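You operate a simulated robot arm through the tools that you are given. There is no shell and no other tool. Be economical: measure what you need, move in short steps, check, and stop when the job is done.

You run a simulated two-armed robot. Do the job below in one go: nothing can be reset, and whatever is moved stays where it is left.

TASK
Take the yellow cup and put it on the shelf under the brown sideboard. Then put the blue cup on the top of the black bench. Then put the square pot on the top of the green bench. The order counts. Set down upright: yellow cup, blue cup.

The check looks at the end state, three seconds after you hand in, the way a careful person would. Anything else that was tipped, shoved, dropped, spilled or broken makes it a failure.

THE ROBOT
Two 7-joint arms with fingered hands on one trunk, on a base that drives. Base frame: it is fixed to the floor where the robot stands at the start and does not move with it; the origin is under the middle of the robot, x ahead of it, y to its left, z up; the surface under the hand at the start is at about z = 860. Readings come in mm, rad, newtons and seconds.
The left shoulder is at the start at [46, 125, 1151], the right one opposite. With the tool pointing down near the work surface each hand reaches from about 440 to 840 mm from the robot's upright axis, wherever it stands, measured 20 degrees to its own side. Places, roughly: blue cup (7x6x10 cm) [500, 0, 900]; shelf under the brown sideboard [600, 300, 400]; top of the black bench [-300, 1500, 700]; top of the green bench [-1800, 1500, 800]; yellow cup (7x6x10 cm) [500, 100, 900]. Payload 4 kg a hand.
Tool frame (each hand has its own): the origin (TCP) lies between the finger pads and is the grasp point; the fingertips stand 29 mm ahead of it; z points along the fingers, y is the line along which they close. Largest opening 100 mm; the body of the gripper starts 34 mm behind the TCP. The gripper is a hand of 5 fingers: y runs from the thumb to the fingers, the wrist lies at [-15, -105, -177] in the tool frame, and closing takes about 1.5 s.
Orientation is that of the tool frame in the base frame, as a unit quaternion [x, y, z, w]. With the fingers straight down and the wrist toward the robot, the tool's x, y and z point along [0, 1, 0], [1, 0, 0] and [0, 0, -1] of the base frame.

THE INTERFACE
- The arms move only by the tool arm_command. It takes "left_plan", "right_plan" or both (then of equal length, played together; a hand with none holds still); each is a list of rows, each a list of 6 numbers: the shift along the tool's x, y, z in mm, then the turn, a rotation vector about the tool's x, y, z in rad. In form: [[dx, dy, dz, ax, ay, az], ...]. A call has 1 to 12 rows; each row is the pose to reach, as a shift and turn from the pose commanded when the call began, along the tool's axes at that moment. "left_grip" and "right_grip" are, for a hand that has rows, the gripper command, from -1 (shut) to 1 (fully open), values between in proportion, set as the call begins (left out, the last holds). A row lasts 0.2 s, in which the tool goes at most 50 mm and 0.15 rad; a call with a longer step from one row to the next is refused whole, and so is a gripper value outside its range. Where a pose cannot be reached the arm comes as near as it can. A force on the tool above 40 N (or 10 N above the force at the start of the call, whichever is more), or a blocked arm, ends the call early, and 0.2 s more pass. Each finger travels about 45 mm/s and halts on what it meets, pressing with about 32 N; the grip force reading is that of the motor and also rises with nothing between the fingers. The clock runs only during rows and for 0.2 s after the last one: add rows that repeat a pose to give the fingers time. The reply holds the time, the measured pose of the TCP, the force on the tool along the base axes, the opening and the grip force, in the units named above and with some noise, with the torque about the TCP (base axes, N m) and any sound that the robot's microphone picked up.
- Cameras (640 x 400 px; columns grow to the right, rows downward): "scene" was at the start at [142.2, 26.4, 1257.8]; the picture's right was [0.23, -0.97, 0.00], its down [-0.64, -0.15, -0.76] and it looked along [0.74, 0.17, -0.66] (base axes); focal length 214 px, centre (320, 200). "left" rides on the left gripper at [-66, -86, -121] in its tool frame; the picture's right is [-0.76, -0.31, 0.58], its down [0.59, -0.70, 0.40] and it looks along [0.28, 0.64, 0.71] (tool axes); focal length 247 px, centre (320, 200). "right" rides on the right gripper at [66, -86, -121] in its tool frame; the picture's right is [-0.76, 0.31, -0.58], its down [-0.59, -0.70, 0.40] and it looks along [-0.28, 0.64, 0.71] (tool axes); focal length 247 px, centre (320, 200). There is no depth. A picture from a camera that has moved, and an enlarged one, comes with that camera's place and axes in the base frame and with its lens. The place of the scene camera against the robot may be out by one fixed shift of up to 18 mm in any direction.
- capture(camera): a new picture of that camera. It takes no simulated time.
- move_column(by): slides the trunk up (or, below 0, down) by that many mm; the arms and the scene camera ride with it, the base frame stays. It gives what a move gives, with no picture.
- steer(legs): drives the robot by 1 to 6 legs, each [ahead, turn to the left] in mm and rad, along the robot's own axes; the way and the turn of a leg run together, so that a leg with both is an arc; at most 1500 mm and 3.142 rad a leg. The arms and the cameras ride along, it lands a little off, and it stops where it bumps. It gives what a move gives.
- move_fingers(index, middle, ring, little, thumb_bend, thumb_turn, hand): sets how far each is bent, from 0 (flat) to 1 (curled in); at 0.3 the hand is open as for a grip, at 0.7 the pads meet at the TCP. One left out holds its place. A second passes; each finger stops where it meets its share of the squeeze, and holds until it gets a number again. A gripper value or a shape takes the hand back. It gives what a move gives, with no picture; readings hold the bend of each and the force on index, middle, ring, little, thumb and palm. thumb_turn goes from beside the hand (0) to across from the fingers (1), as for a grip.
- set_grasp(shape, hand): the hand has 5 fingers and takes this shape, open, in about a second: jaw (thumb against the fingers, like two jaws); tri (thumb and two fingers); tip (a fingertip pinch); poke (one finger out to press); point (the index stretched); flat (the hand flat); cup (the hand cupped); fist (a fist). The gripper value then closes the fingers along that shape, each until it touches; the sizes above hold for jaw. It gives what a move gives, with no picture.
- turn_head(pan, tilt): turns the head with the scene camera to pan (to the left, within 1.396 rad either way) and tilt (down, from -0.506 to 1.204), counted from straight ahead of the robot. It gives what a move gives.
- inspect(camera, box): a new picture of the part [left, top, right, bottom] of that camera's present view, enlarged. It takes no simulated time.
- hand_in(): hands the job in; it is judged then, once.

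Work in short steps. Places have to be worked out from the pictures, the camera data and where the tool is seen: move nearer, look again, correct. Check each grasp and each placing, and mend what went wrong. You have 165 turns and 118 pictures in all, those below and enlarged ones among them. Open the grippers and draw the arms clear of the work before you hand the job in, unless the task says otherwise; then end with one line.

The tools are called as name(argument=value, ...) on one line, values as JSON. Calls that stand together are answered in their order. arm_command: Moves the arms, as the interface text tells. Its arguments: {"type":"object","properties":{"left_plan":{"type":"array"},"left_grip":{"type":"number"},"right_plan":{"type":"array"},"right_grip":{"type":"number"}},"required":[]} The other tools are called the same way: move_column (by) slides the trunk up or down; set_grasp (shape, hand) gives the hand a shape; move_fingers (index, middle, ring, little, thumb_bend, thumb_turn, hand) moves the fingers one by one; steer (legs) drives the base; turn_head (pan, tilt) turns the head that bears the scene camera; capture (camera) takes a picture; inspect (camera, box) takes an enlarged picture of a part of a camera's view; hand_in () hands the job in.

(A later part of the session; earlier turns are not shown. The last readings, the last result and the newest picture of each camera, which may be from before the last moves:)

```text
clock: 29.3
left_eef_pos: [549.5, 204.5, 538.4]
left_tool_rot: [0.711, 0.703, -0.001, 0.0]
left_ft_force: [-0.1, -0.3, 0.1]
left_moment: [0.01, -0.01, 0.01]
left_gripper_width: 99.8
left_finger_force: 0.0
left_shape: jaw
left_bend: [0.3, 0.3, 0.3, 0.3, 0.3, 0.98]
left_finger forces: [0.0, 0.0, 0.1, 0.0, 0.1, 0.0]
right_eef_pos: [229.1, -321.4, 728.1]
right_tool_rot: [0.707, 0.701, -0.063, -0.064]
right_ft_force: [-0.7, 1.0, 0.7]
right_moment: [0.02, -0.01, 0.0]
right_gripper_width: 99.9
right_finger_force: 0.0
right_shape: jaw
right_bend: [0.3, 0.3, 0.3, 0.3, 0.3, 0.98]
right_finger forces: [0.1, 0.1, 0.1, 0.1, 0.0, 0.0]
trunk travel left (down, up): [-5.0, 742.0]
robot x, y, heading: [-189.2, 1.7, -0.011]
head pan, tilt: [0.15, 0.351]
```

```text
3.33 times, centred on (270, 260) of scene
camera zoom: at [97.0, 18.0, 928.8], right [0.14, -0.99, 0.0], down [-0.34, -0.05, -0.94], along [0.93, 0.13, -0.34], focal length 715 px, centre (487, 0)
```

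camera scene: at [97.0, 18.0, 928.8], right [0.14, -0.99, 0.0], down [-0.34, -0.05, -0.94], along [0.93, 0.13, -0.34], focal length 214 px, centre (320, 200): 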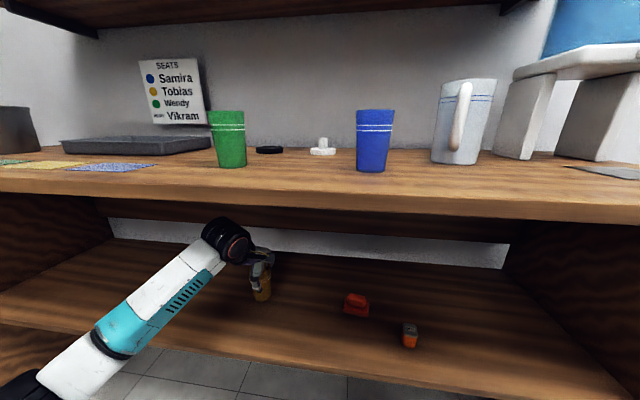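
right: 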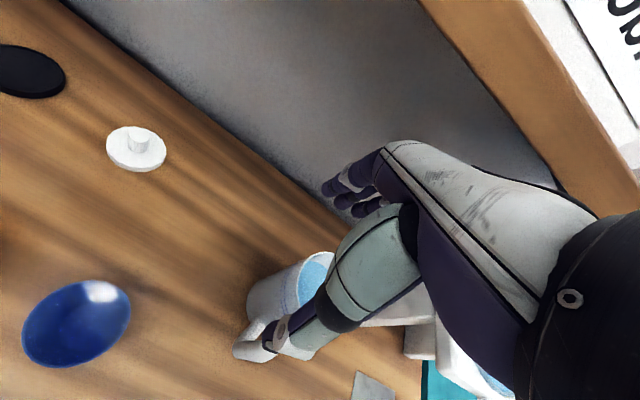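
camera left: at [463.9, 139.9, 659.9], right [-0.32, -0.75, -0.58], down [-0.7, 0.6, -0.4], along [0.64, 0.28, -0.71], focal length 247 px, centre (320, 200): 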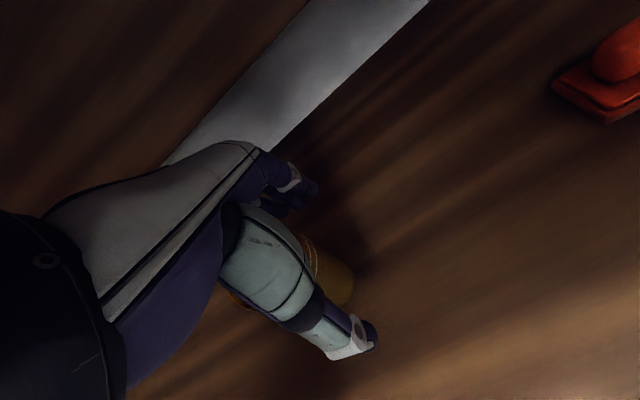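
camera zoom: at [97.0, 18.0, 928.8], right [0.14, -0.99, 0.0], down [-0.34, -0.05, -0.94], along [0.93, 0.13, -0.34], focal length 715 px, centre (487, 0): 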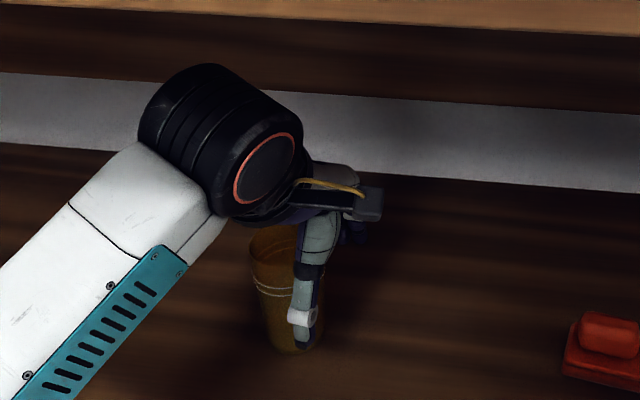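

Cup undisturbed, hand sliding out. I go on to the right.

arm_command(left_plan=[[-20, 0, 0, 0, 0, 0], [-40, 0, 0, 0, 0, 0], [-60, 0, 0, 0, 0, 0], [-80, 0, 0, 0, 0, 0], [-80, 0, 0, 0, 0, 0]])

capture(camera="scene")

```text
clock: 30.5
left_eef_pos: [549.9, 127.3, 539.0]
left_tool_rot: [0.71, 0.704, 0.0, 0.0]
left_ft_force: [0.7, 0.5, 0.1]
left_moment: [0.01, -0.03, 0.03]
left_gripper_width: 100.0
left_finger_force: 0.2
left_shape: jaw
left_bend: [0.3, 0.3, 0.3, 0.3, 0.3, 0.98]
left_finger forces: [0.0, 0.1, 0.0, 0.0, 0.0, 0.0]
right_eef_pos: [229.1, -321.5, 728.2]
right_tool_rot: [0.707, 0.701, -0.063, -0.064]
right_ft_force: [-0.3, -0.6, 0.0]
right_moment: [-0.02, -0.02, -0.02]
right_gripper_width: 99.8
right_finger_force: 0.0
right_shape: jaw
right_bend: [0.3, 0.3, 0.3, 0.3, 0.3, 0.98]
right_finger forces: [0.0, 0.1, 0.0, 0.0, 0.0, 0.0]
trunk travel left (down, up): [-5.0, 742.0]
robot x, y, heading: [-189.8, -2.4, -0.012]
head pan, tilt: [0.15, 0.351]
```

```text
85 pictures are left
camera scene: at [97.0, 17.9, 928.8], right [0.14, -0.99, 0.0], down [-0.34, -0.05, -0.94], along [0.93, 0.13, -0.34], focal length 214 px, centre (320, 200)
```

scene: 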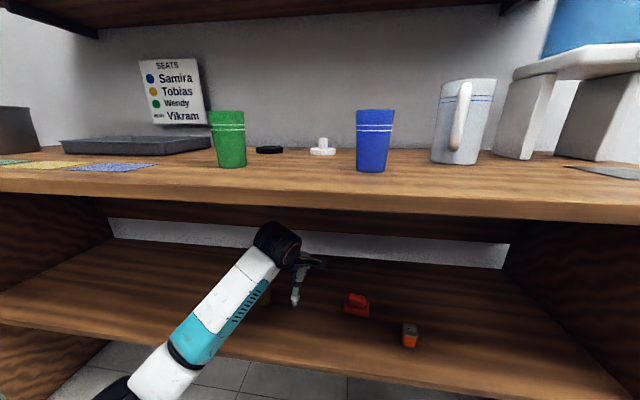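

Hand is clear of the cup; I back straight out and check the cup.

steer(legs=[[-330, 0]])

capture(camera="scene")

```text
clock: 32.6
left_eef_pos: [221.1, 128.2, 538.8]
left_tool_rot: [0.712, 0.702, -0.001, -0.001]
left_ft_force: [-0.3, 0.0, -0.8]
left_moment: [0.0, 0.01, 0.0]
left_gripper_width: 99.7
left_finger_force: 0.1
left_shape: jaw
left_bend: [0.3, 0.3, 0.3, 0.3, 0.3, 0.98]
left_finger forces: [0.0, 0.0, 0.1, 0.0, 0.1, 0.0]
right_eef_pos: [-101.9, -318.1, 726.8]
right_tool_rot: [0.709, 0.699, -0.062, -0.065]
right_ft_force: [-0.1, 0.4, -0.2]
right_moment: [-0.01, 0.0, -0.02]
right_gripper_width: 99.7
right_finger_force: 0.1
right_shape: jaw
right_bend: [0.3, 0.3, 0.3, 0.3, 0.3, 0.98]
right_finger forces: [0.1, 0.0, 0.0, 0.1, 0.1, 0.1]
trunk travel left (down, up): [-5.0, 742.0]
robot x, y, heading: [-516.8, 3.7, -0.017]
head pan, tilt: [0.15, 0.351]
```

```text
84 pictures are left
camera scene: at [-231.8, 20.7, 928.8], right [0.14, -0.99, 0.0], down [-0.34, -0.05, -0.94], along [0.93, 0.13, -0.34], focal length 214 px, centre (320, 200)
```

scene: 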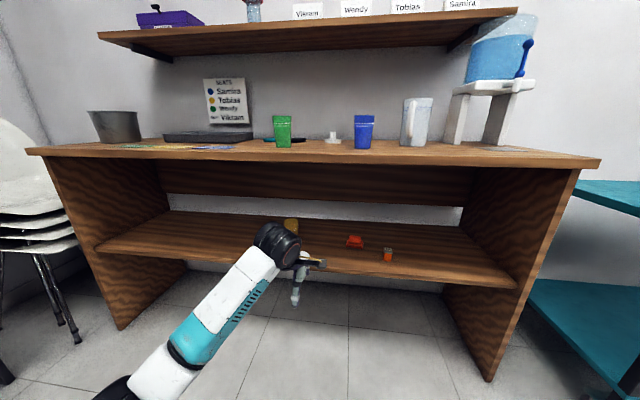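

The yellow cup stands on the shelf. I raise the trunk again and check the cup-side view and the vessel at the left end.

move_column(by=345)

inspect(camera="scene", box=[60, 200, 380, 400])

capture(camera="scene")

```text
clock: 36.0
left_eef_pos: [221.7, 128.0, 883.7]
left_tool_rot: [0.712, 0.702, -0.001, -0.001]
left_ft_force: [-0.8, 0.3, 0.1]
left_moment: [0.0, 0.02, 0.01]
left_gripper_width: 99.7
left_finger_force: 0.0
left_shape: jaw
left_bend: [0.3, 0.3, 0.3, 0.3, 0.3, 0.98]
left_finger forces: [0.0, 0.0, 0.0, 0.1, 0.0, 0.1]
right_eef_pos: [-103.6, -319.9, 1072.2]
right_tool_rot: [0.709, 0.699, -0.063, -0.065]
right_ft_force: [0.1, -0.5, -0.3]
right_moment: [0.02, 0.01, 0.01]
right_gripper_width: 99.8
right_finger_force: 0.1
right_shape: jaw
right_bend: [0.3, 0.3, 0.3, 0.3, 0.3, 0.98]
right_finger forces: [0.0, 0.0, 0.0, 0.0, 0.0, 0.0]
trunk travel left (down, up): [-350.0, 397.0]
robot x, y, heading: [-518.8, 2.5, -0.014]
head pan, tilt: [0.15, 0.351]
```

```text
2.00 times, centred on (220, 300) of scene
camera zoom: at [-365.6, 22.4, 1290.3], right [0.14, -0.99, 0.0], down [-0.34, -0.05, -0.94], along [0.93, 0.13, -0.34], focal length 429 px, centre (520, 0)
```

zoom: 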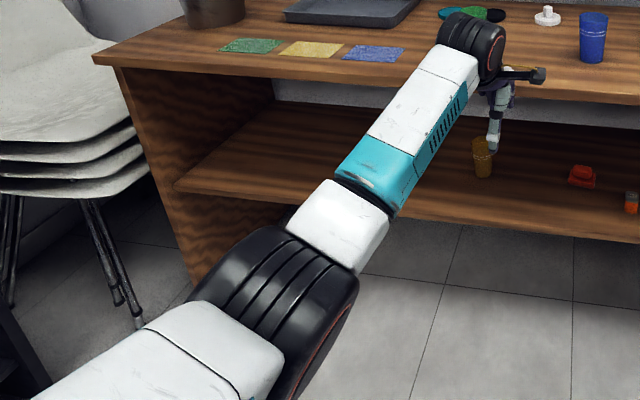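

```text
82 pictures are left
camera scene: at [-365.6, 22.4, 1290.3], right [0.14, -0.99, 0.0], down [-0.34, -0.05, -0.94], along [0.93, 0.13, -0.34], focal length 214 px, centre (320, 200)
```

scene: 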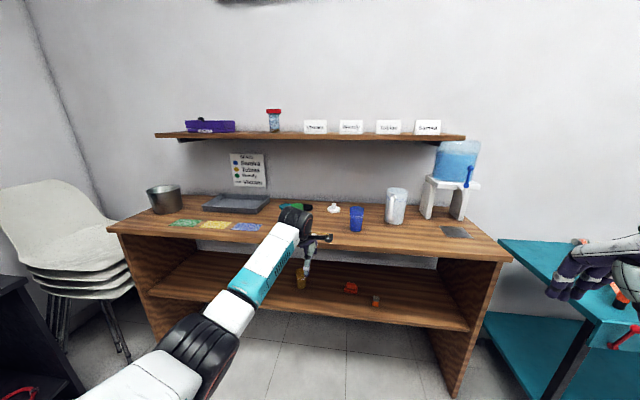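

Yellow cup confirmed upright on the shelf. I raise and pull in the left hand, and bring the right hand upright and forward for the blue cup.

arm_command(left_plan=[[0, -20, -45, 0, 0, 0], [20, -50, -80, 0, 0, 0], [40, -80, -110, 0, 0, 0], [62, -110, -140, 0, 0, 0], [85, -140, -170, 0, 0, 0], [108, -170, -200, 0, 0, 0], [130, -200, -225, 0, 0, 0], [152, -230, -246, 0, 0, 0], [175, -260, -266, 0, 0, 0], [175, -260, -266, 0, 0, 0]], right_plan=[[0, 0, 0, -0.065, 0, 0], [0, 0, 0, -0.13, 0, 0], [30, 15, -7, -0.13, 0, 0], [60, 31, -14, -0.13, 0, 0], [90, 47, -21, -0.13, 0, 0], [120, 63, -28, -0.13, 0, 0], [150, 79, -35, -0.13, 0, 0], [180, 95, -42, -0.13, 0, 0], [180, 95, -42, -0.13, 0, 0], [180, 95, -42, -0.13, 0, 0]])

turn_head(pan=0.0, tilt=0.75)

```text
refused: row 2 steps farther than a row can; nothing moved
```

```text
clock: 36.9
left_eef_pos: [221.4, 127.9, 883.6]
left_tool_rot: [0.712, 0.702, 0.0, -0.001]
left_ft_force: [0.4, -0.4, 0.0]
left_moment: [0.0, 0.04, 0.02]
left_gripper_width: 99.7
left_finger_force: 0.1
left_shape: jaw
left_bend: [0.3, 0.3, 0.3, 0.3, 0.3, 0.98]
left_finger forces: [0.0, 0.0, 0.0, 0.0, 0.0, 0.0]
right_eef_pos: [-101.7, -320.0, 1073.5]
right_tool_rot: [0.709, 0.699, -0.062, -0.065]
right_ft_force: [-0.6, 0.3, 0.7]
right_moment: [0.01, -0.04, 0.01]
right_gripper_width: 99.7
right_finger_force: 0.0
right_shape: jaw
right_bend: [0.3, 0.3, 0.3, 0.3, 0.3, 0.98]
right_finger forces: [0.1, 0.1, 0.0, 0.1, 0.0, 0.1]
trunk travel left (down, up): [-350.0, 397.0]
robot x, y, heading: [-518.3, 3.3, -0.014]
head pan, tilt: [0.0, 0.75]
```

One step was too long; I even out the rows.

arm_command(left_plan=[[16, -24, -25, 0, 0, 0], [32, -48, -49, 0, 0, 0], [48, -72, -74, 0, 0, 0], [65, -96, -98, 0, 0, 0], [82, -121, -124, 0, 0, 0], [98, -145, -148, 0, 0, 0], [115, -170, -174, 0, 0, 0], [131, -195, -200, 0, 0, 0], [148, -220, -225, 0, 0, 0], [163, -242, -248, 0, 0, 0], [175, -260, -266, 0, 0, 0]], right_plan=[[0, 0, 0, -0.065, 0, 0], [0, 0, 0, -0.13, 0, 0], [30, 15, -7, -0.13, 0, 0], [60, 31, -14, -0.13, 0, 0], [90, 47, -21, -0.13, 0, 0], [120, 63, -28, -0.13, 0, 0], [150, 79, -35, -0.13, 0, 0], [180, 95, -42, -0.13, 0, 0], [180, 95, -42, -0.13, 0, 0], [180, 95, -42, -0.13, 0, 0], [180, 95, -42, -0.13, 0, 0]])

```text
clock: 39.3
left_eef_pos: [-40.3, 305.7, 1151.1]
left_tool_rot: [0.713, 0.702, -0.001, -0.001]
left_ft_force: [-0.8, 0.2, -1.2]
left_moment: [0.01, -0.01, -0.03]
left_gripper_width: 99.7
left_finger_force: 0.2
left_shape: jaw
left_bend: [0.3, 0.3, 0.3, 0.3, 0.3, 0.98]
left_finger forces: [0.0, 0.1, 0.1, 0.0, 0.1, 0.0]
right_eef_pos: [0.6, -140.7, 1097.5]
right_tool_rot: [0.712, 0.702, -0.017, -0.018]
right_ft_force: [-0.2, -0.6, 0.3]
right_moment: [0.0, -0.03, 0.01]
right_gripper_width: 99.7
right_finger_force: 0.0
right_shape: jaw
right_bend: [0.3, 0.3, 0.3, 0.3, 0.3, 0.98]
right_finger forces: [0.0, 0.1, 0.1, 0.0, 0.1, 0.0]
trunk travel left (down, up): [-350.0, 397.0]
robot x, y, heading: [-518.7, 4.0, -0.016]
head pan, tilt: [0.0, 0.75]
```

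I drive forward to the sideboard with the right hand above cup height.

steer(legs=[[480, 0.014]])

arm_command(right_plan=[[20, 0, 10, -0.02, 0, 0], [50, 0, 20, -0.05, 0, 0], [80, 0, 30, -0.05, 0, 0], [100, 0, 40, -0.05, 0, 0], [100, 0, 40, -0.05, 0, 0]])

capture(camera="scene")

capture(camera="right")

```text
clock: 42.1
left_eef_pos: [430.9, 313.8, 1150.0]
left_tool_rot: [0.705, 0.71, -0.001, 0.0]
left_ft_force: [1.1, -0.6, 0.5]
left_moment: [0.01, 0.0, 0.03]
left_gripper_width: 99.5
left_finger_force: 0.1
left_shape: jaw
left_bend: [0.3, 0.3, 0.3, 0.3, 0.3, 0.98]
left_finger forces: [0.0, 0.0, 0.0, 0.1, 0.0, 0.1]
right_eef_pos: [478.2, -132.5, 1097.3]
right_tool_rot: [0.704, 0.709, -0.017, -0.018]
right_ft_force: [-0.6, 0.0, 0.8]
right_moment: [0.0, 0.02, -0.01]
right_gripper_width: 99.6
right_finger_force: 0.1
right_shape: jaw
right_bend: [0.3, 0.3, 0.3, 0.3, 0.3, 0.98]
right_finger forces: [0.1, 0.0, 0.1, 0.0, 0.0, 0.0]
trunk travel left (down, up): [-350.0, 397.0]
robot x, y, heading: [-43.2, -2.9, 0.005]
head pan, tilt: [0.0, 0.75]
```

```text
clock: 43.3
left_eef_pos: [428.9, 313.3, 1150.2]
left_tool_rot: [0.704, 0.71, 0.0, 0.0]
left_ft_force: [-0.1, 0.5, 0.3]
left_moment: [0.0, 0.01, -0.04]
left_gripper_width: 99.7
left_finger_force: 0.1
left_shape: jaw
left_bend: [0.3, 0.3, 0.3, 0.3, 0.3, 0.98]
left_finger forces: [0.1, 0.0, 0.0, 0.0, 0.1, 0.0]
right_eef_pos: [474.5, -31.0, 1058.1]
right_tool_rot: [0.706, 0.708, 0.001, 0.0]
right_ft_force: [-1.0, 0.2, 0.2]
right_moment: [0.03, 0.01, 0.03]
right_gripper_width: 100.0
right_finger_force: 0.0
right_shape: jaw
right_bend: [0.3, 0.3, 0.3, 0.3, 0.3, 0.98]
right_finger forces: [0.0, 0.0, 0.0, 0.0, 0.1, 0.0]
trunk travel left (down, up): [-350.0, 397.0]
robot x, y, heading: [-43.0, 3.8, 0.007]
head pan, tilt: [0.0, 0.75]
```

```text
81 pictures are left
camera scene: at [98.9, 10.2, 1254.9], right [0.01, -1.0, 0.0], down [-0.68, 0.0, -0.73], along [0.73, 0.0, -0.68], focal length 214 px, centre (320, 200)
```

scene: 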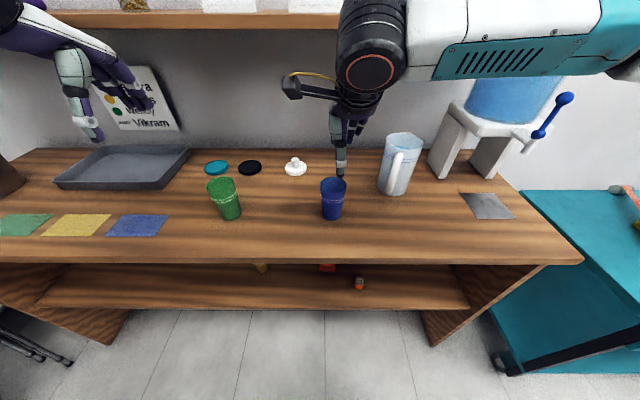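

```text
80 pictures are left
camera right: at [387.3, 33.5, 1178.5], right [0.31, -0.76, 0.58], down [-0.7, -0.59, -0.4], along [0.64, -0.28, -0.71], focal length 247 px, centre (320, 200)
```

right: 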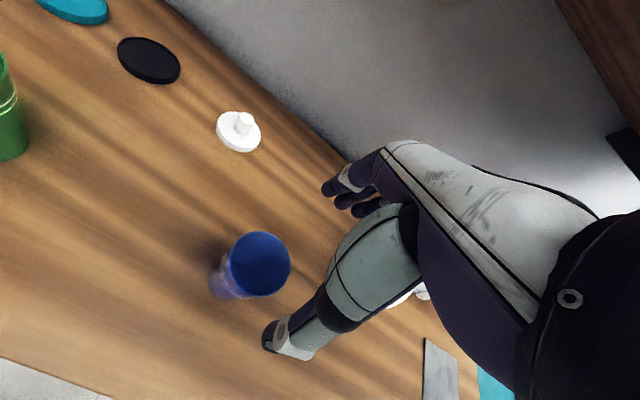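

Blue cup axis at about (476, −22). I centre and go down to just above it.

arm_command(right_plan=[[9, 2, 0, 0, 0, 0], [9, 2, 35, 0, 0, 0], [9, 2, 70, 0, 0, 0], [9, 2, 70, 0, 0, 0]], right_grip=1)

capture(camera="right")

inspect(camera="scene", box=[250, 120, 410, 240])

```text
clock: 44.3
left_eef_pos: [429.6, 314.0, 1151.0]
left_tool_rot: [0.704, 0.71, -0.001, 0.0]
left_ft_force: [-0.8, 0.6, 0.1]
left_moment: [-0.01, -0.02, -0.03]
left_gripper_width: 100.1
left_finger_force: 0.0
left_shape: jaw
left_bend: [0.3, 0.3, 0.3, 0.3, 0.3, 0.98]
left_finger forces: [0.0, 0.1, 0.1, 0.1, 0.0, 0.0]
right_eef_pos: [470.8, -38.1, 990.7]
right_tool_rot: [0.705, 0.71, 0.001, -0.001]
right_ft_force: [0.2, -0.1, -1.2]
right_moment: [0.01, -0.02, -0.02]
right_gripper_width: 99.6
right_finger_force: 0.1
right_shape: jaw
right_bend: [0.3, 0.3, 0.3, 0.3, 0.3, 0.98]
right_finger forces: [0.0, 0.0, 0.0, 0.0, 0.0, 0.0]
right hand out of reach, approached as far as the arm can: row 1, 2, 3, 4
trunk travel left (down, up): [-350.0, 397.0]
robot x, y, heading: [-43.1, 1.6, 0.006]
head pan, tilt: [0.0, 0.75]
```

```text
79 pictures are left
camera right: at [384.8, 26.5, 1111.1], right [0.31, -0.76, 0.58], down [-0.7, -0.59, -0.4], along [0.64, -0.28, -0.71], focal length 247 px, centre (320, 200)
```

right: 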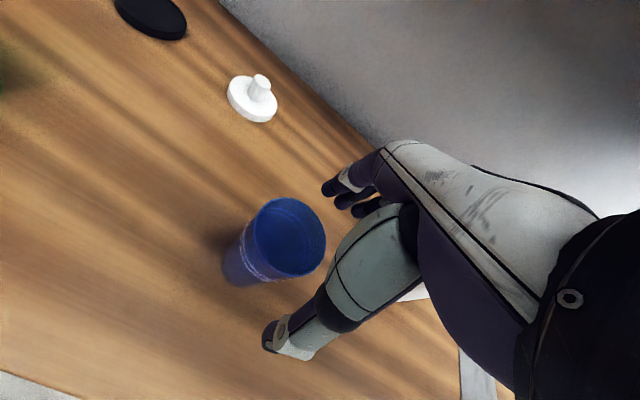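

```text
3.33 times, centred on (330, 180) of scene
camera zoom: at [99.4, 10.1, 1254.8], right [0.01, -1.0, 0.0], down [-0.68, 0.0, -0.73], along [0.73, 0.0, -0.68], focal length 715 px, centre (287, 267)
```

zoom: 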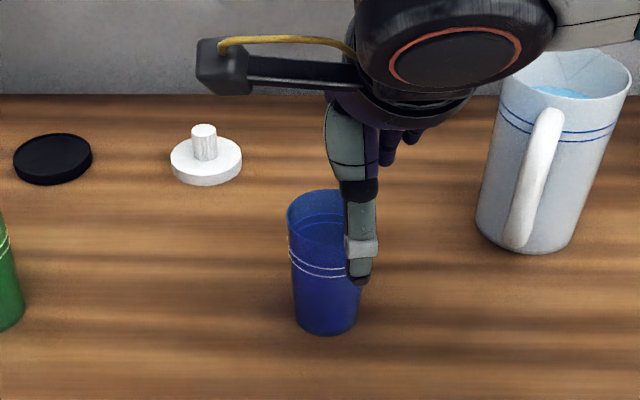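

The right arm cannot quite get that far inward. I raise it, turn the robot 0.2 rad to the left so the cup lies more on its right side, and re-centre.

arm_command(right_plan=[[0, 0, -35, 0, 0, 0], [0, 0, -70, 0, 0, 0], [-30, 0, -70, 0, 0, 0], [-60, 0, -70, 0, 0, 0]])

steer(legs=[[0, 0.2]])

```text
clock: 45.3
left_eef_pos: [429.8, 312.7, 1151.6]
left_tool_rot: [0.704, 0.71, 0.0, -0.001]
left_ft_force: [1.2, 0.2, -0.2]
left_moment: [0.02, 0.0, 0.03]
left_gripper_width: 99.7
left_finger_force: 0.1
left_shape: jaw
left_bend: [0.3, 0.3, 0.3, 0.3, 0.3, 0.98]
left_finger forces: [0.0, 0.1, 0.1, 0.1, 0.1, 0.1]
right_eef_pos: [471.8, -101.1, 1059.7]
right_tool_rot: [0.705, 0.71, 0.0, 0.001]
right_ft_force: [-0.1, -0.2, -0.7]
right_moment: [0.04, -0.03, 0.01]
right_gripper_width: 99.8
right_finger_force: 0.2
right_shape: jaw
right_bend: [0.3, 0.3, 0.3, 0.3, 0.3, 0.98]
right_finger forces: [0.0, 0.1, 0.0, 0.0, 0.0, 0.0]
trunk travel left (down, up): [-350.0, 397.0]
robot x, y, heading: [-43.5, 1.2, 0.004]
head pan, tilt: [0.0, 0.75]
```

```text
clock: 46.5
left_eef_pos: [360.7, 399.0, 1150.7]
left_tool_rot: [0.633, 0.775, 0.0, -0.001]
left_ft_force: [0.1, -0.1, 0.2]
left_moment: [0.0, -0.03, 0.01]
left_gripper_width: 99.8
left_finger_force: 0.1
left_shape: jaw
left_bend: [0.3, 0.3, 0.3, 0.3, 0.3, 0.98]
left_finger forces: [0.0, 0.0, 0.0, 0.0, 0.0, 0.0]
right_eef_pos: [482.7, 1.1, 1059.9]
right_tool_rot: [0.633, 0.775, 0.0, 0.001]
right_ft_force: [1.0, 0.3, -0.5]
right_moment: [-0.03, 0.02, 0.03]
right_gripper_width: 99.5
right_finger_force: 0.2
right_shape: jaw
right_bend: [0.3, 0.3, 0.3, 0.3, 0.3, 0.98]
right_finger forces: [0.0, 0.1, 0.0, 0.0, 0.0, 0.0]
trunk travel left (down, up): [-350.0, 397.0]
robot x, y, heading: [-40.9, -0.2, 0.202]
head pan, tilt: [0.0, 0.75]
```

Now the cup is off by (−6, −23) mm; I shift there and lower to z≈990.

arm_command(right_plan=[[-21, -10, 0, 0, 0, 0], [-21, -10, 35, 0, 0, 0], [-21, -10, 70, 0, 0, 0], [-21, -10, 70, 0, 0, 0]])

capture(camera="right")

capture(camera="scene")

```text
clock: 47.5
left_eef_pos: [359.7, 399.3, 1150.3]
left_tool_rot: [0.632, 0.775, 0.0, 0.001]
left_ft_force: [0.3, 0.3, 0.4]
left_moment: [0.03, 0.0, -0.02]
left_gripper_width: 99.8
left_finger_force: 0.0
left_shape: jaw
left_bend: [0.3, 0.3, 0.3, 0.3, 0.3, 0.98]
left_finger forces: [0.0, 0.0, 0.0, 0.0, 0.0, 0.0]
right_eef_pos: [476.8, -18.4, 990.0]
right_tool_rot: [0.633, 0.774, 0.001, -0.002]
right_ft_force: [0.5, -0.6, 0.6]
right_moment: [-0.01, 0.0, -0.01]
right_gripper_width: 99.7
right_finger_force: 0.0
right_shape: jaw
right_bend: [0.3, 0.3, 0.3, 0.3, 0.3, 0.98]
right_finger forces: [0.0, 0.0, 0.0, 0.1, 0.1, 0.0]
trunk travel left (down, up): [-350.0, 397.0]
robot x, y, heading: [-44.2, 1.2, 0.207]
head pan, tilt: [0.0, 0.75]
```

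```text
77 pictures are left
camera right: at [378.9, 27.8, 1110.7], right [0.45, -0.68, 0.58], down [-0.57, -0.72, -0.4], along [0.69, -0.15, -0.71], focal length 247 px, centre (320, 200)
```

right: 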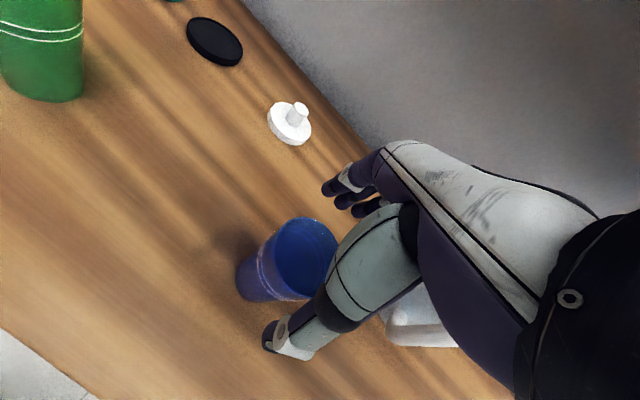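

```text
76 pictures are left
camera scene: at [95.9, 37.2, 1254.8], right [0.2, -0.98, 0.0], down [-0.67, -0.14, -0.73], along [0.72, 0.15, -0.68], focal length 214 px, centre (320, 200)
```

scene: 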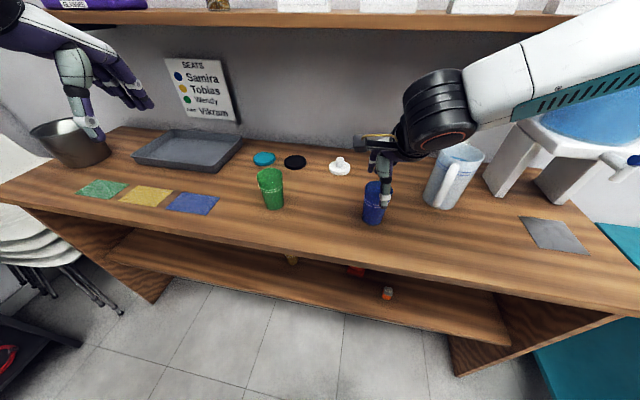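

Cup axis reads (477, −23); I trim −4 mm and lower to z≈930, then check.

arm_command(right_plan=[[-4, -1, 20, 0, 0, 0], [-4, -1, 40, 0, 0, 0], [-4, -1, 60, 0, 0, 0], [-4, -1, 60, 0, 0, 0]])

capture(camera="right")

inspect(camera="scene", box=[310, 110, 490, 240])

```text
clock: 48.5
left_eef_pos: [361.5, 398.5, 1150.5]
left_tool_rot: [0.633, 0.774, 0.0, -0.001]
left_ft_force: [-0.6, -0.8, -0.3]
left_moment: [0.01, -0.01, -0.02]
left_gripper_width: 99.7
left_finger_force: 0.1
left_shape: jaw
left_bend: [0.3, 0.3, 0.3, 0.3, 0.3, 0.98]
left_finger forces: [0.0, 0.1, 0.1, 0.0, 0.0, 0.1]
right_eef_pos: [476.1, -23.4, 929.1]
right_tool_rot: [0.633, 0.774, 0.0, 0.0]
right_ft_force: [-0.3, 0.4, -0.7]
right_moment: [0.0, 0.0, 0.02]
right_gripper_width: 99.9
right_finger_force: 0.0
right_shape: jaw
right_bend: [0.3, 0.3, 0.3, 0.3, 0.3, 0.98]
right_finger forces: [0.0, 0.0, 0.0, 0.1, 0.0, 0.0]
trunk travel left (down, up): [-350.0, 397.0]
robot x, y, heading: [-45.3, 6.1, 0.198]
head pan, tilt: [0.0, 0.75]
```

```text
75 pictures are left
camera right: at [378.7, 23.6, 1049.7], right [0.45, -0.68, 0.58], down [-0.57, -0.72, -0.4], along [0.69, -0.15, -0.71], focal length 247 px, centre (320, 200)
```

right: 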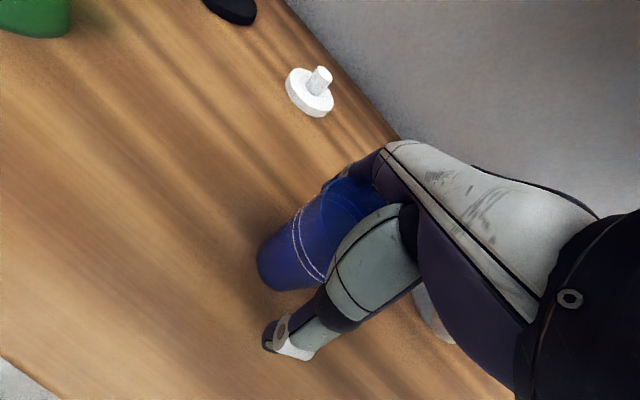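

```text
3.08 times, centred on (400, 175) of scene
camera zoom: at [95.9, 37.2, 1254.8], right [0.2, -0.98, 0.0], down [-0.67, -0.14, -0.73], along [0.72, 0.15, -0.68], focal length 660 px, centre (74, 277)
```

zoom: 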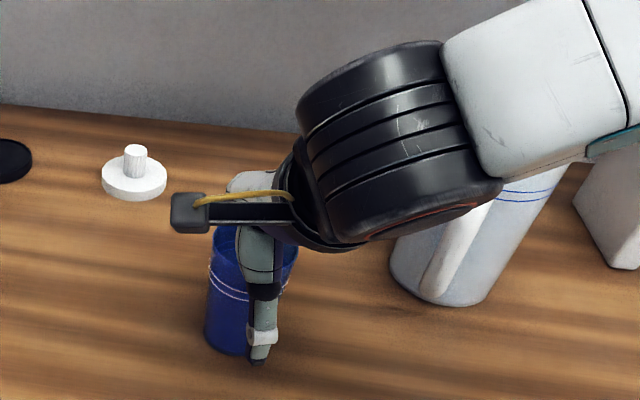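

The fingers straddle the blue cup without contact. I close.

arm_command(right_plan=[[0, 0, 0, 0, 0, 0], [0, 0, 0, 0, 0, 0], [0, 0, 0, 0, 0, 0], [0, 0, 0, 0, 0, 0], [0, 0, 0, 0, 0, 0], [0, 0, 0, 0, 0, 0], [0, 0, 0, 0, 0, 0], [0, 0, 0, 0, 0, 0]], right_grip=-0.3)

arm_command(right_plan=[[0, 0, -15, 0, 0, 0], [0, 0, -40, 0, 0, 0], [0, 0, -70, 0, 0, 0], [0, 0, -110, 0, 0, 0], [0, 0, -130, 0, 0, 0]])

capture(camera="scene")

capture(camera="right")

```text
clock: 50.3
left_eef_pos: [359.6, 398.2, 1150.9]
left_tool_rot: [0.633, 0.775, 0.0, 0.0]
left_ft_force: [0.6, -0.1, 1.3]
left_moment: [0.02, 0.0, -0.01]
left_gripper_width: 99.6
left_finger_force: 0.2
left_shape: jaw
left_bend: [0.3, 0.3, 0.3, 0.3, 0.3, 0.98]
left_finger forces: [0.0, 0.0, 0.0, 0.0, 0.1, 0.0]
right_eef_pos: [477.6, -23.7, 928.3]
right_tool_rot: [0.632, 0.775, 0.001, 0.001]
right_ft_force: [-0.9, -0.4, -0.3]
right_moment: [-0.01, 0.02, 0.03]
right_gripper_width: 44.5
right_finger_force: 32.3
right_shape: jaw
right_bend: [0.43, 0.44, 0.74, 0.54, 0.38, 1.0]
right_finger forces: [19.1, 7.4, 0.0, 0.0, 26.9, 0.0]
trunk travel left (down, up): [-350.0, 397.0]
robot x, y, heading: [-44.5, 1.7, 0.203]
head pan, tilt: [0.0, 0.75]
```

```text
clock: 51.5
left_eef_pos: [359.4, 398.3, 1151.3]
left_tool_rot: [0.633, 0.774, -0.001, 0.0]
left_ft_force: [0.0, 0.0, 0.2]
left_moment: [0.04, -0.01, -0.01]
left_gripper_width: 100.2
left_finger_force: 0.1
left_shape: jaw
left_bend: [0.3, 0.3, 0.3, 0.3, 0.3, 0.98]
left_finger forces: [0.0, 0.1, 0.0, 0.1, 0.0, 0.0]
right_eef_pos: [476.4, -21.7, 1061.0]
right_tool_rot: [0.631, 0.775, 0.0, 0.0]
right_ft_force: [0.0, 0.5, -0.8]
right_moment: [0.04, -0.01, -0.02]
right_gripper_width: 44.5
right_finger_force: 32.2
right_shape: jaw
right_bend: [0.43, 0.44, 0.74, 0.54, 0.38, 1.0]
right_finger forces: [19.3, 7.6, 0.0, 0.1, 27.0, 0.0]
trunk travel left (down, up): [-350.0, 397.0]
robot x, y, heading: [-43.9, 1.0, 0.197]
head pan, tilt: [0.0, 0.75]
```

```text
73 pictures are left
camera scene: at [96.0, 37.2, 1254.7], right [0.2, -0.98, 0.0], down [-0.67, -0.14, -0.73], along [0.72, 0.15, -0.68], focal length 214 px, centre (320, 200)
```

scene: 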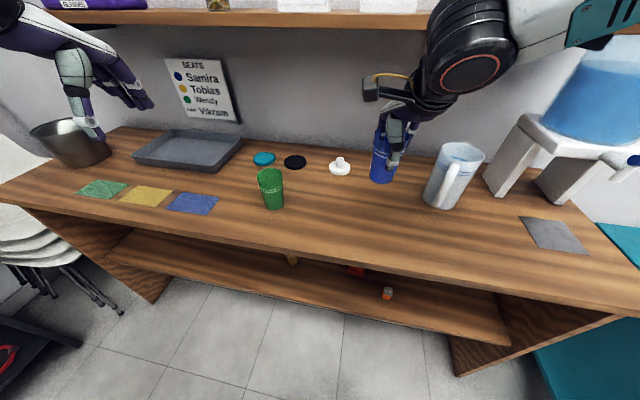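

```text
72 pictures are left
camera right: at [378.4, 24.7, 1180.3], right [0.45, -0.68, 0.58], down [-0.57, -0.72, -0.4], along [0.69, -0.15, -0.71], focal length 247 px, centre (320, 200)
```

right: 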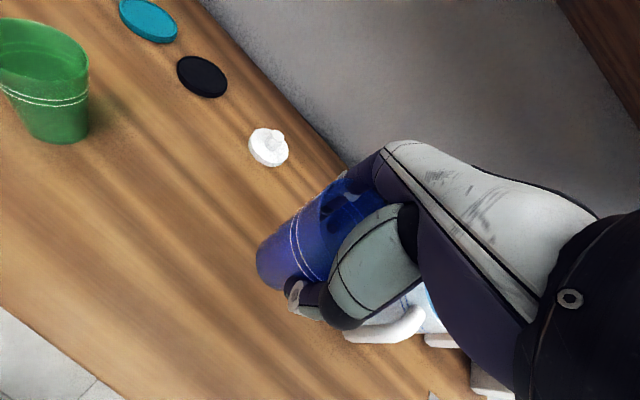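

Blue cup is held. I back away from the sideboard, then turn left toward the black bench.

steer(legs=[[-450, 0]])

steer(legs=[[0, 1.03]])

turn_head(pan=0.0, tilt=0.5)

capture(camera="scene")

```text
clock: 54.1
left_eef_pos: [-76.6, 313.1, 1150.1]
left_tool_rot: [0.627, 0.779, 0.0, 0.0]
left_ft_force: [0.2, 0.4, 0.0]
left_moment: [0.0, 0.0, 0.02]
left_gripper_width: 99.7
left_finger_force: 0.0
left_shape: jaw
left_bend: [0.3, 0.3, 0.3, 0.3, 0.3, 0.98]
left_finger forces: [0.0, 0.0, 0.0, 0.0, 0.0, 0.1]
right_eef_pos: [45.5, -105.1, 1060.3]
right_tool_rot: [0.626, 0.78, 0.0, 0.001]
right_ft_force: [0.3, 0.7, -0.6]
right_moment: [0.0, -0.01, -0.03]
right_gripper_width: 44.4
right_finger_force: 32.6
right_shape: jaw
right_bend: [0.43, 0.44, 0.74, 0.54, 0.38, 1.0]
right_finger forces: [19.3, 7.6, 0.1, 0.0, 26.9, 0.1]
trunk travel left (down, up): [-350.0, 397.0]
robot x, y, heading: [-473.5, -92.1, 0.218]
head pan, tilt: [0.0, 0.75]
```

```text
clock: 57.3
left_eef_pos: [-626.1, 455.4, 1150.2]
left_tool_rot: [0.15, 0.989, -0.001, 0.0]
left_ft_force: [0.5, -0.4, -0.3]
left_moment: [-0.01, 0.0, -0.01]
left_gripper_width: 99.9
left_finger_force: 0.1
left_shape: jaw
left_bend: [0.3, 0.3, 0.3, 0.3, 0.3, 0.98]
left_finger forces: [0.1, 0.1, 0.1, 0.0, 0.0, 0.1]
right_eef_pos: [-201.7, 355.3, 1059.6]
right_tool_rot: [0.15, 0.989, 0.002, -0.001]
right_ft_force: [-0.2, -0.8, -0.8]
right_moment: [0.01, 0.02, -0.01]
right_gripper_width: 44.6
right_finger_force: 31.7
right_shape: jaw
right_bend: [0.43, 0.44, 0.74, 0.54, 0.38, 1.0]
right_finger forces: [19.2, 7.7, 0.0, 0.0, 26.7, 0.0]
trunk travel left (down, up): [-350.0, 397.0]
robot x, y, heading: [-471.8, -88.3, 1.276]
head pan, tilt: [0.0, 0.75]
```

```text
clock: 58.0
left_eef_pos: [-626.3, 455.0, 1150.6]
left_tool_rot: [0.15, 0.989, 0.0, 0.0]
left_ft_force: [-0.2, -0.1, -0.3]
left_moment: [0.0, 0.01, -0.01]
left_gripper_width: 100.0
left_finger_force: 0.0
left_shape: jaw
left_bend: [0.3, 0.3, 0.3, 0.3, 0.3, 0.98]
left_finger forces: [0.0, 0.0, 0.1, 0.1, 0.1, 0.0]
right_eef_pos: [-202.1, 354.4, 1061.0]
right_tool_rot: [0.15, 0.989, 0.001, -0.001]
right_ft_force: [0.3, 0.7, -0.1]
right_moment: [-0.03, 0.01, 0.01]
right_gripper_width: 44.2
right_finger_force: 32.0
right_shape: jaw
right_bend: [0.43, 0.44, 0.74, 0.54, 0.38, 1.0]
right_finger forces: [19.2, 7.6, 0.1, 0.0, 26.7, 0.1]
trunk travel left (down, up): [-350.0, 397.0]
robot x, y, heading: [-474.0, -91.0, 1.272]
head pan, tilt: [0.0, 0.499]
```

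```text
71 pictures are left
camera scene: at [-427.6, 58.8, 1276.6], right [0.96, -0.29, 0.0], down [-0.14, -0.46, -0.88], along [0.26, 0.84, -0.48], focal length 214 px, centre (320, 200)
```

scene: 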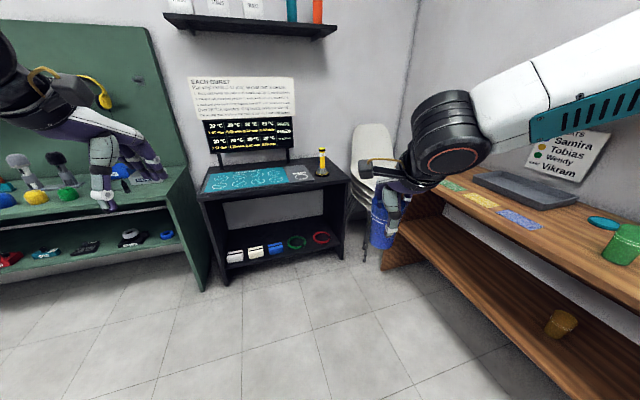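

The free part of the black bench top is right of the mat, beside the yellow tester (at about (3, 1426)); I plan for about (105, 1395). I drive 700 mm towards it and look again.

steer(legs=[[700, 0]])

turn_head(pan=-0.15, tilt=0.65)

capture(camera="scene")

capture(camera="right")

```text
clock: 61.9
left_eef_pos: [-423.3, 1136.3, 1151.1]
left_tool_rot: [0.147, 0.989, -0.001, 0.0]
left_ft_force: [0.2, 0.0, -1.1]
left_moment: [0.03, 0.0, 0.02]
left_gripper_width: 99.9
left_finger_force: 0.1
left_shape: jaw
left_bend: [0.3, 0.3, 0.3, 0.3, 0.3, 0.98]
left_finger forces: [0.0, 0.1, 0.0, 0.0, 0.1, 0.0]
right_eef_pos: [2.8, 1038.5, 1059.2]
right_tool_rot: [0.146, 0.989, 0.0, 0.0]
right_ft_force: [0.8, 0.2, -1.5]
right_moment: [-0.03, 0.03, -0.01]
right_gripper_width: 44.5
right_finger_force: 32.5
right_shape: jaw
right_bend: [0.43, 0.44, 0.74, 0.54, 0.38, 1.0]
right_finger forces: [19.2, 7.5, 0.0, 0.0, 26.8, 0.0]
trunk travel left (down, up): [-350.0, 397.0]
robot x, y, heading: [-268.9, 590.3, 1.28]
head pan, tilt: [0.0, 0.499]
```

```text
clock: 62.6
left_eef_pos: [-423.8, 1134.9, 1151.2]
left_tool_rot: [0.147, 0.989, -0.001, 0.0]
left_ft_force: [0.5, -0.7, 0.3]
left_moment: [-0.02, 0.01, -0.02]
left_gripper_width: 99.7
left_finger_force: 0.0
left_shape: jaw
left_bend: [0.3, 0.3, 0.3, 0.3, 0.3, 0.98]
left_finger forces: [0.0, 0.0, 0.0, 0.0, 0.0, 0.0]
right_eef_pos: [2.6, 1037.6, 1059.0]
right_tool_rot: [0.146, 0.989, 0.0, -0.001]
right_ft_force: [-0.8, 0.2, -0.1]
right_moment: [-0.02, -0.03, 0.0]
right_gripper_width: 44.3
right_finger_force: 32.1
right_shape: jaw
right_bend: [0.43, 0.44, 0.74, 0.54, 0.38, 1.0]
right_finger forces: [19.3, 7.6, 0.1, 0.0, 26.7, 0.0]
trunk travel left (down, up): [-350.0, 397.0]
robot x, y, heading: [-266.1, 592.4, 1.277]
head pan, tilt: [-0.15, 0.649]
```

```text
70 pictures are left
camera scene: at [-210.5, 732.4, 1263.4], right [0.9, -0.43, 0.0], down [-0.26, -0.55, -0.8], along [0.34, 0.72, -0.6], focal length 214 px, centre (320, 200)
```

scene: 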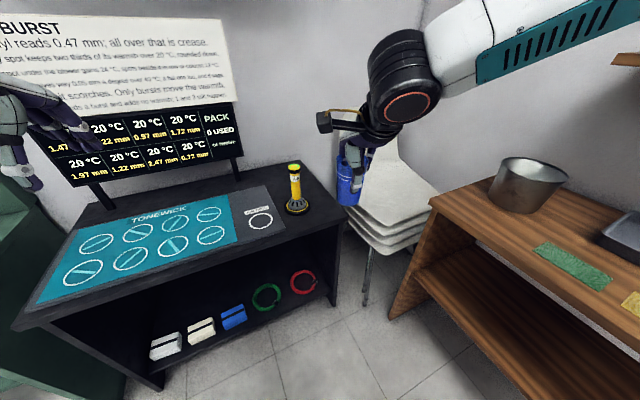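

```text
69 pictures are left
camera right: at [-86.1, 975.0, 1180.2], right [0.81, 0.07, 0.58], down [0.36, -0.84, -0.4], along [0.46, 0.53, -0.71], focal length 247 px, centre (320, 200)
```

right: 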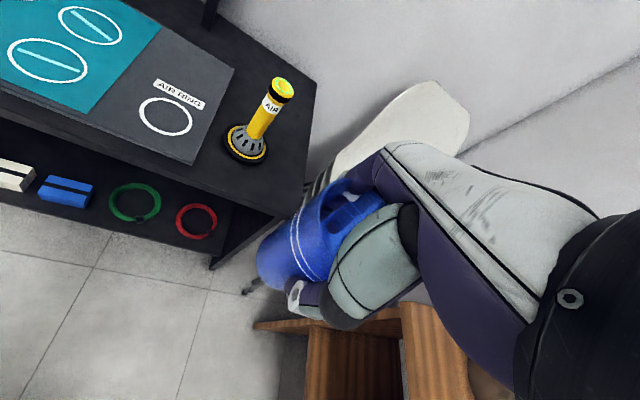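

The tester stands at about (0, 1388), mat's right edge at x≈−90. I look closer at the bench's right end to find the bare area.

inspect(camera="right", box=[140, 40, 360, 280])

inspect(camera="scene", box=[220, 140, 380, 280])

```text
1.67 times, centred on (250, 160) of right
camera zoom: at [-86.1, 975.0, 1180.2], right [0.81, 0.07, 0.58], down [0.36, -0.84, -0.4], along [0.46, 0.53, -0.71], focal length 412 px, centre (437, 267)
```

zoom: 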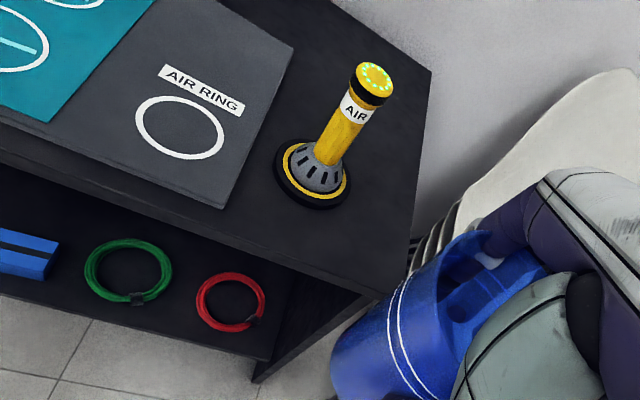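

```text
2.86 times, centred on (300, 210) of scene
camera zoom: at [-210.5, 732.4, 1263.4], right [0.9, -0.43, 0.0], down [-0.26, -0.55, -0.8], along [0.34, 0.72, -0.6], focal length 613 px, centre (377, 171)
```

zoom: 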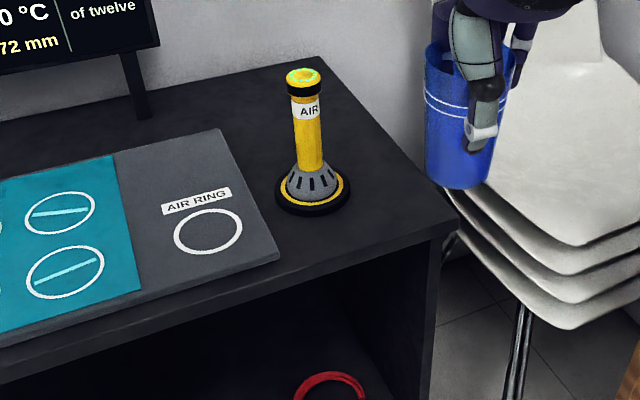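

Bench corner is at about (170, 1277); the bare spot at (110, 1340) is clear of the tester's base. I drive 250 mm ahead with the cup high.

steer(legs=[[250, 0]])

capture(camera="right")

capture(camera="scene")

```text
clock: 64.4
left_eef_pos: [-356.2, 1370.7, 1152.0]
left_tool_rot: [0.144, 0.99, -0.001, 0.0]
left_ft_force: [0.3, 0.9, -0.3]
left_moment: [-0.01, -0.01, 0.01]
left_gripper_width: 100.0
left_finger_force: 0.0
left_shape: jaw
left_bend: [0.3, 0.3, 0.3, 0.3, 0.3, 0.98]
left_finger forces: [0.0, 0.1, 0.0, 0.0, 0.0, 0.0]
right_eef_pos: [70.7, 1274.6, 1059.2]
right_tool_rot: [0.144, 0.99, 0.0, 0.0]
right_ft_force: [0.6, 0.8, -0.4]
right_moment: [-0.02, -0.01, 0.03]
right_gripper_width: 44.0
right_finger_force: 31.7
right_shape: jaw
right_bend: [0.43, 0.44, 0.74, 0.54, 0.38, 1.0]
right_finger forces: [19.2, 7.5, 0.0, 0.0, 26.6, 0.0]
trunk travel left (down, up): [-350.0, 397.0]
robot x, y, heading: [-197.6, 825.9, 1.291]
head pan, tilt: [-0.15, 0.649]
```

```text
66 pictures are left
camera right: at [-17.5, 1211.9, 1179.8], right [0.81, 0.08, 0.58], down [0.36, -0.84, -0.4], along [0.45, 0.53, -0.71], focal length 247 px, centre (320, 200)
```

right: 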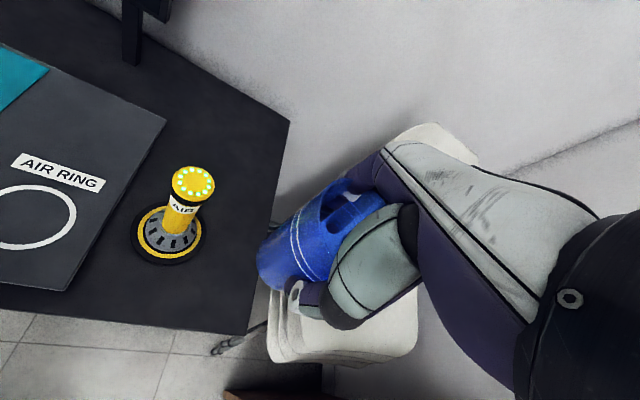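

```text
65 pictures are left
camera scene: at [-140.8, 968.9, 1263.2], right [0.91, -0.42, 0.0], down [-0.26, -0.55, -0.8], along [0.34, 0.72, -0.61], focal length 214 px, centre (320, 200)
```

scene: 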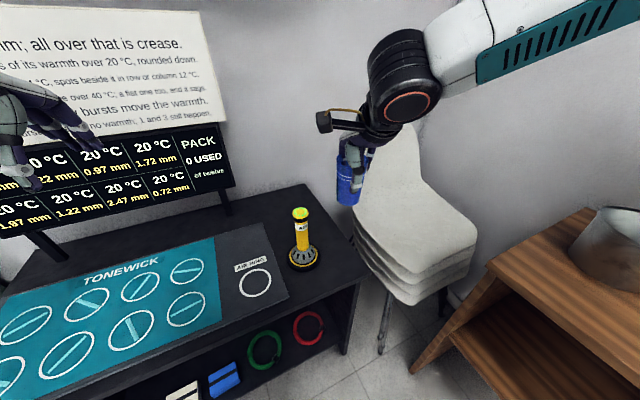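

Comparing two views, the bench top is at z≈760, its right edge x≈138, front y≈1235, tester at (−16, 1345). I aim for (90, 1300) and lower to z≈850.

arm_command(right_plan=[[-6, 15, 0, 0, 0, 0], [-11, 29, 10, 0, 0, 0], [-11, 29, 50, 0, 0, 0], [-11, 29, 90, 0, 0, 0], [-11, 29, 130, 0, 0, 0], [-11, 29, 170, 0, 0, 0], [-11, 29, 190, 0, 0, 0], [-11, 29, 200, 0, 0, 0], [-11, 29, 200, 0, 0, 0]])

capture(camera="right")

capture(camera="scene")

```text
clock: 66.4
left_eef_pos: [-356.1, 1369.7, 1150.7]
left_tool_rot: [0.144, 0.99, 0.0, 0.0]
left_ft_force: [-0.5, -0.1, -0.3]
left_moment: [0.01, -0.03, 0.0]
left_gripper_width: 99.8
left_finger_force: 0.0
left_shape: jaw
left_bend: [0.3, 0.3, 0.3, 0.3, 0.3, 0.98]
left_finger forces: [0.1, 0.0, 0.1, 0.0, 0.0, 0.1]
right_eef_pos: [88.3, 1299.9, 860.1]
right_tool_rot: [0.144, 0.99, 0.001, 0.001]
right_ft_force: [-0.6, -0.4, 0.4]
right_moment: [0.02, 0.01, 0.01]
right_gripper_width: 44.1
right_finger_force: 32.2
right_shape: jaw
right_bend: [0.43, 0.44, 0.74, 0.54, 0.38, 1.0]
right_finger forces: [19.4, 7.8, 0.0, 0.0, 26.7, 0.1]
trunk travel left (down, up): [-350.0, 397.0]
robot x, y, heading: [-196.4, 825.8, 1.285]
head pan, tilt: [-0.15, 0.649]
```

```text
64 pictures are left
camera right: at [-0.3, 1236.3, 980.7], right [0.81, 0.08, 0.58], down [0.36, -0.84, -0.4], along [0.45, 0.53, -0.71], focal length 247 px, centre (320, 200)
```

right: 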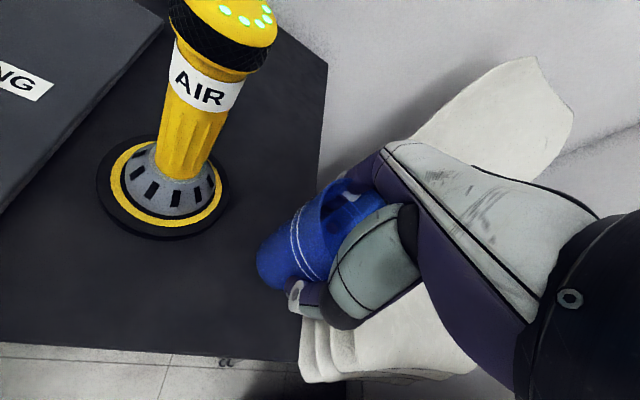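

```text
63 pictures are left
camera scene: at [-141.1, 967.9, 1263.4], right [0.91, -0.42, 0.0], down [-0.26, -0.55, -0.8], along [0.34, 0.72, -0.6], focal length 214 px, centre (320, 200)
```

scene: 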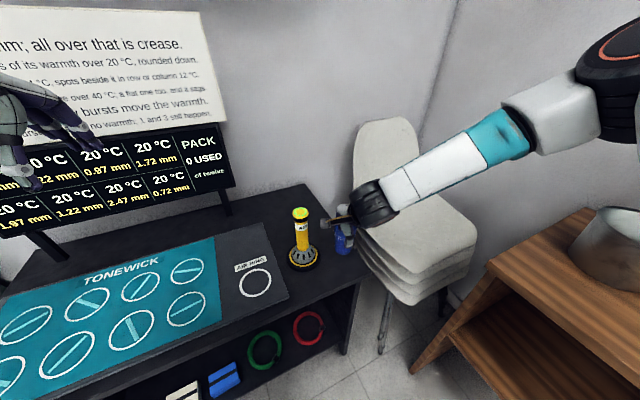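

Good position, clear of the tester. I lower the last bit slowly.

arm_command(right_plan=[[0, 0, 12, 0, 0, 0], [0, 0, 22, 0, 0, 0], [0, 0, 28, 0, 0, 0], [0, 0, 28, 0, 0, 0]])

```text
clock: 67.4
left_eef_pos: [-356.1, 1370.4, 1150.4]
left_tool_rot: [0.145, 0.989, 0.0, 0.0]
left_ft_force: [-0.3, -0.1, 0.5]
left_moment: [0.02, -0.02, 0.03]
left_gripper_width: 99.7
left_finger_force: 0.0
left_shape: jaw
left_bend: [0.3, 0.3, 0.3, 0.3, 0.3, 0.98]
left_finger forces: [0.0, 0.0, 0.1, 0.0, 0.0, 0.0]
right_eef_pos: [87.6, 1299.2, 832.4]
right_tool_rot: [0.145, 0.989, 0.001, 0.0]
right_ft_force: [-0.8, 0.0, -0.5]
right_moment: [-0.02, 0.03, -0.02]
right_gripper_width: 44.2
right_finger_force: 32.1
right_shape: jaw
right_bend: [0.43, 0.44, 0.74, 0.54, 0.38, 1.0]
right_finger forces: [19.5, 7.9, 0.0, 0.1, 26.8, 0.0]
trunk travel left (down, up): [-350.0, 397.0]
robot x, y, heading: [-195.5, 827.8, 1.283]
head pan, tilt: [-0.15, 0.649]
```

No contact yet; a few millimetres more.

arm_command(right_plan=[[0, 0, 3, 0, 0, 0], [0, 0, 6, 0, 0, 0], [0, 0, 6, 0, 0, 0]])

```text
clock: 68.2
left_eef_pos: [-356.1, 1371.0, 1151.6]
left_tool_rot: [0.144, 0.99, 0.0, 0.0]
left_ft_force: [-0.6, 0.0, -0.2]
left_moment: [-0.01, -0.01, 0.0]
left_gripper_width: 100.0
left_finger_force: 0.0
left_shape: jaw
left_bend: [0.3, 0.3, 0.3, 0.3, 0.3, 0.98]
left_finger forces: [0.0, 0.1, 0.0, 0.0, 0.0, 0.1]
right_eef_pos: [91.1, 1298.0, 827.6]
right_tool_rot: [0.144, 0.99, 0.0, -0.001]
right_ft_force: [0.1, 0.6, -0.7]
right_moment: [0.0, 0.01, 0.01]
right_gripper_width: 44.0
right_finger_force: 32.1
right_shape: jaw
right_bend: [0.43, 0.44, 0.74, 0.54, 0.38, 1.0]
right_finger forces: [19.3, 7.8, 0.1, 0.0, 26.7, 0.0]
right hand out of reach, approached as far as the arm can: row 2
trunk travel left (down, up): [-350.0, 397.0]
robot x, y, heading: [-195.4, 828.8, 1.283]
head pan, tilt: [-0.15, 0.649]
```

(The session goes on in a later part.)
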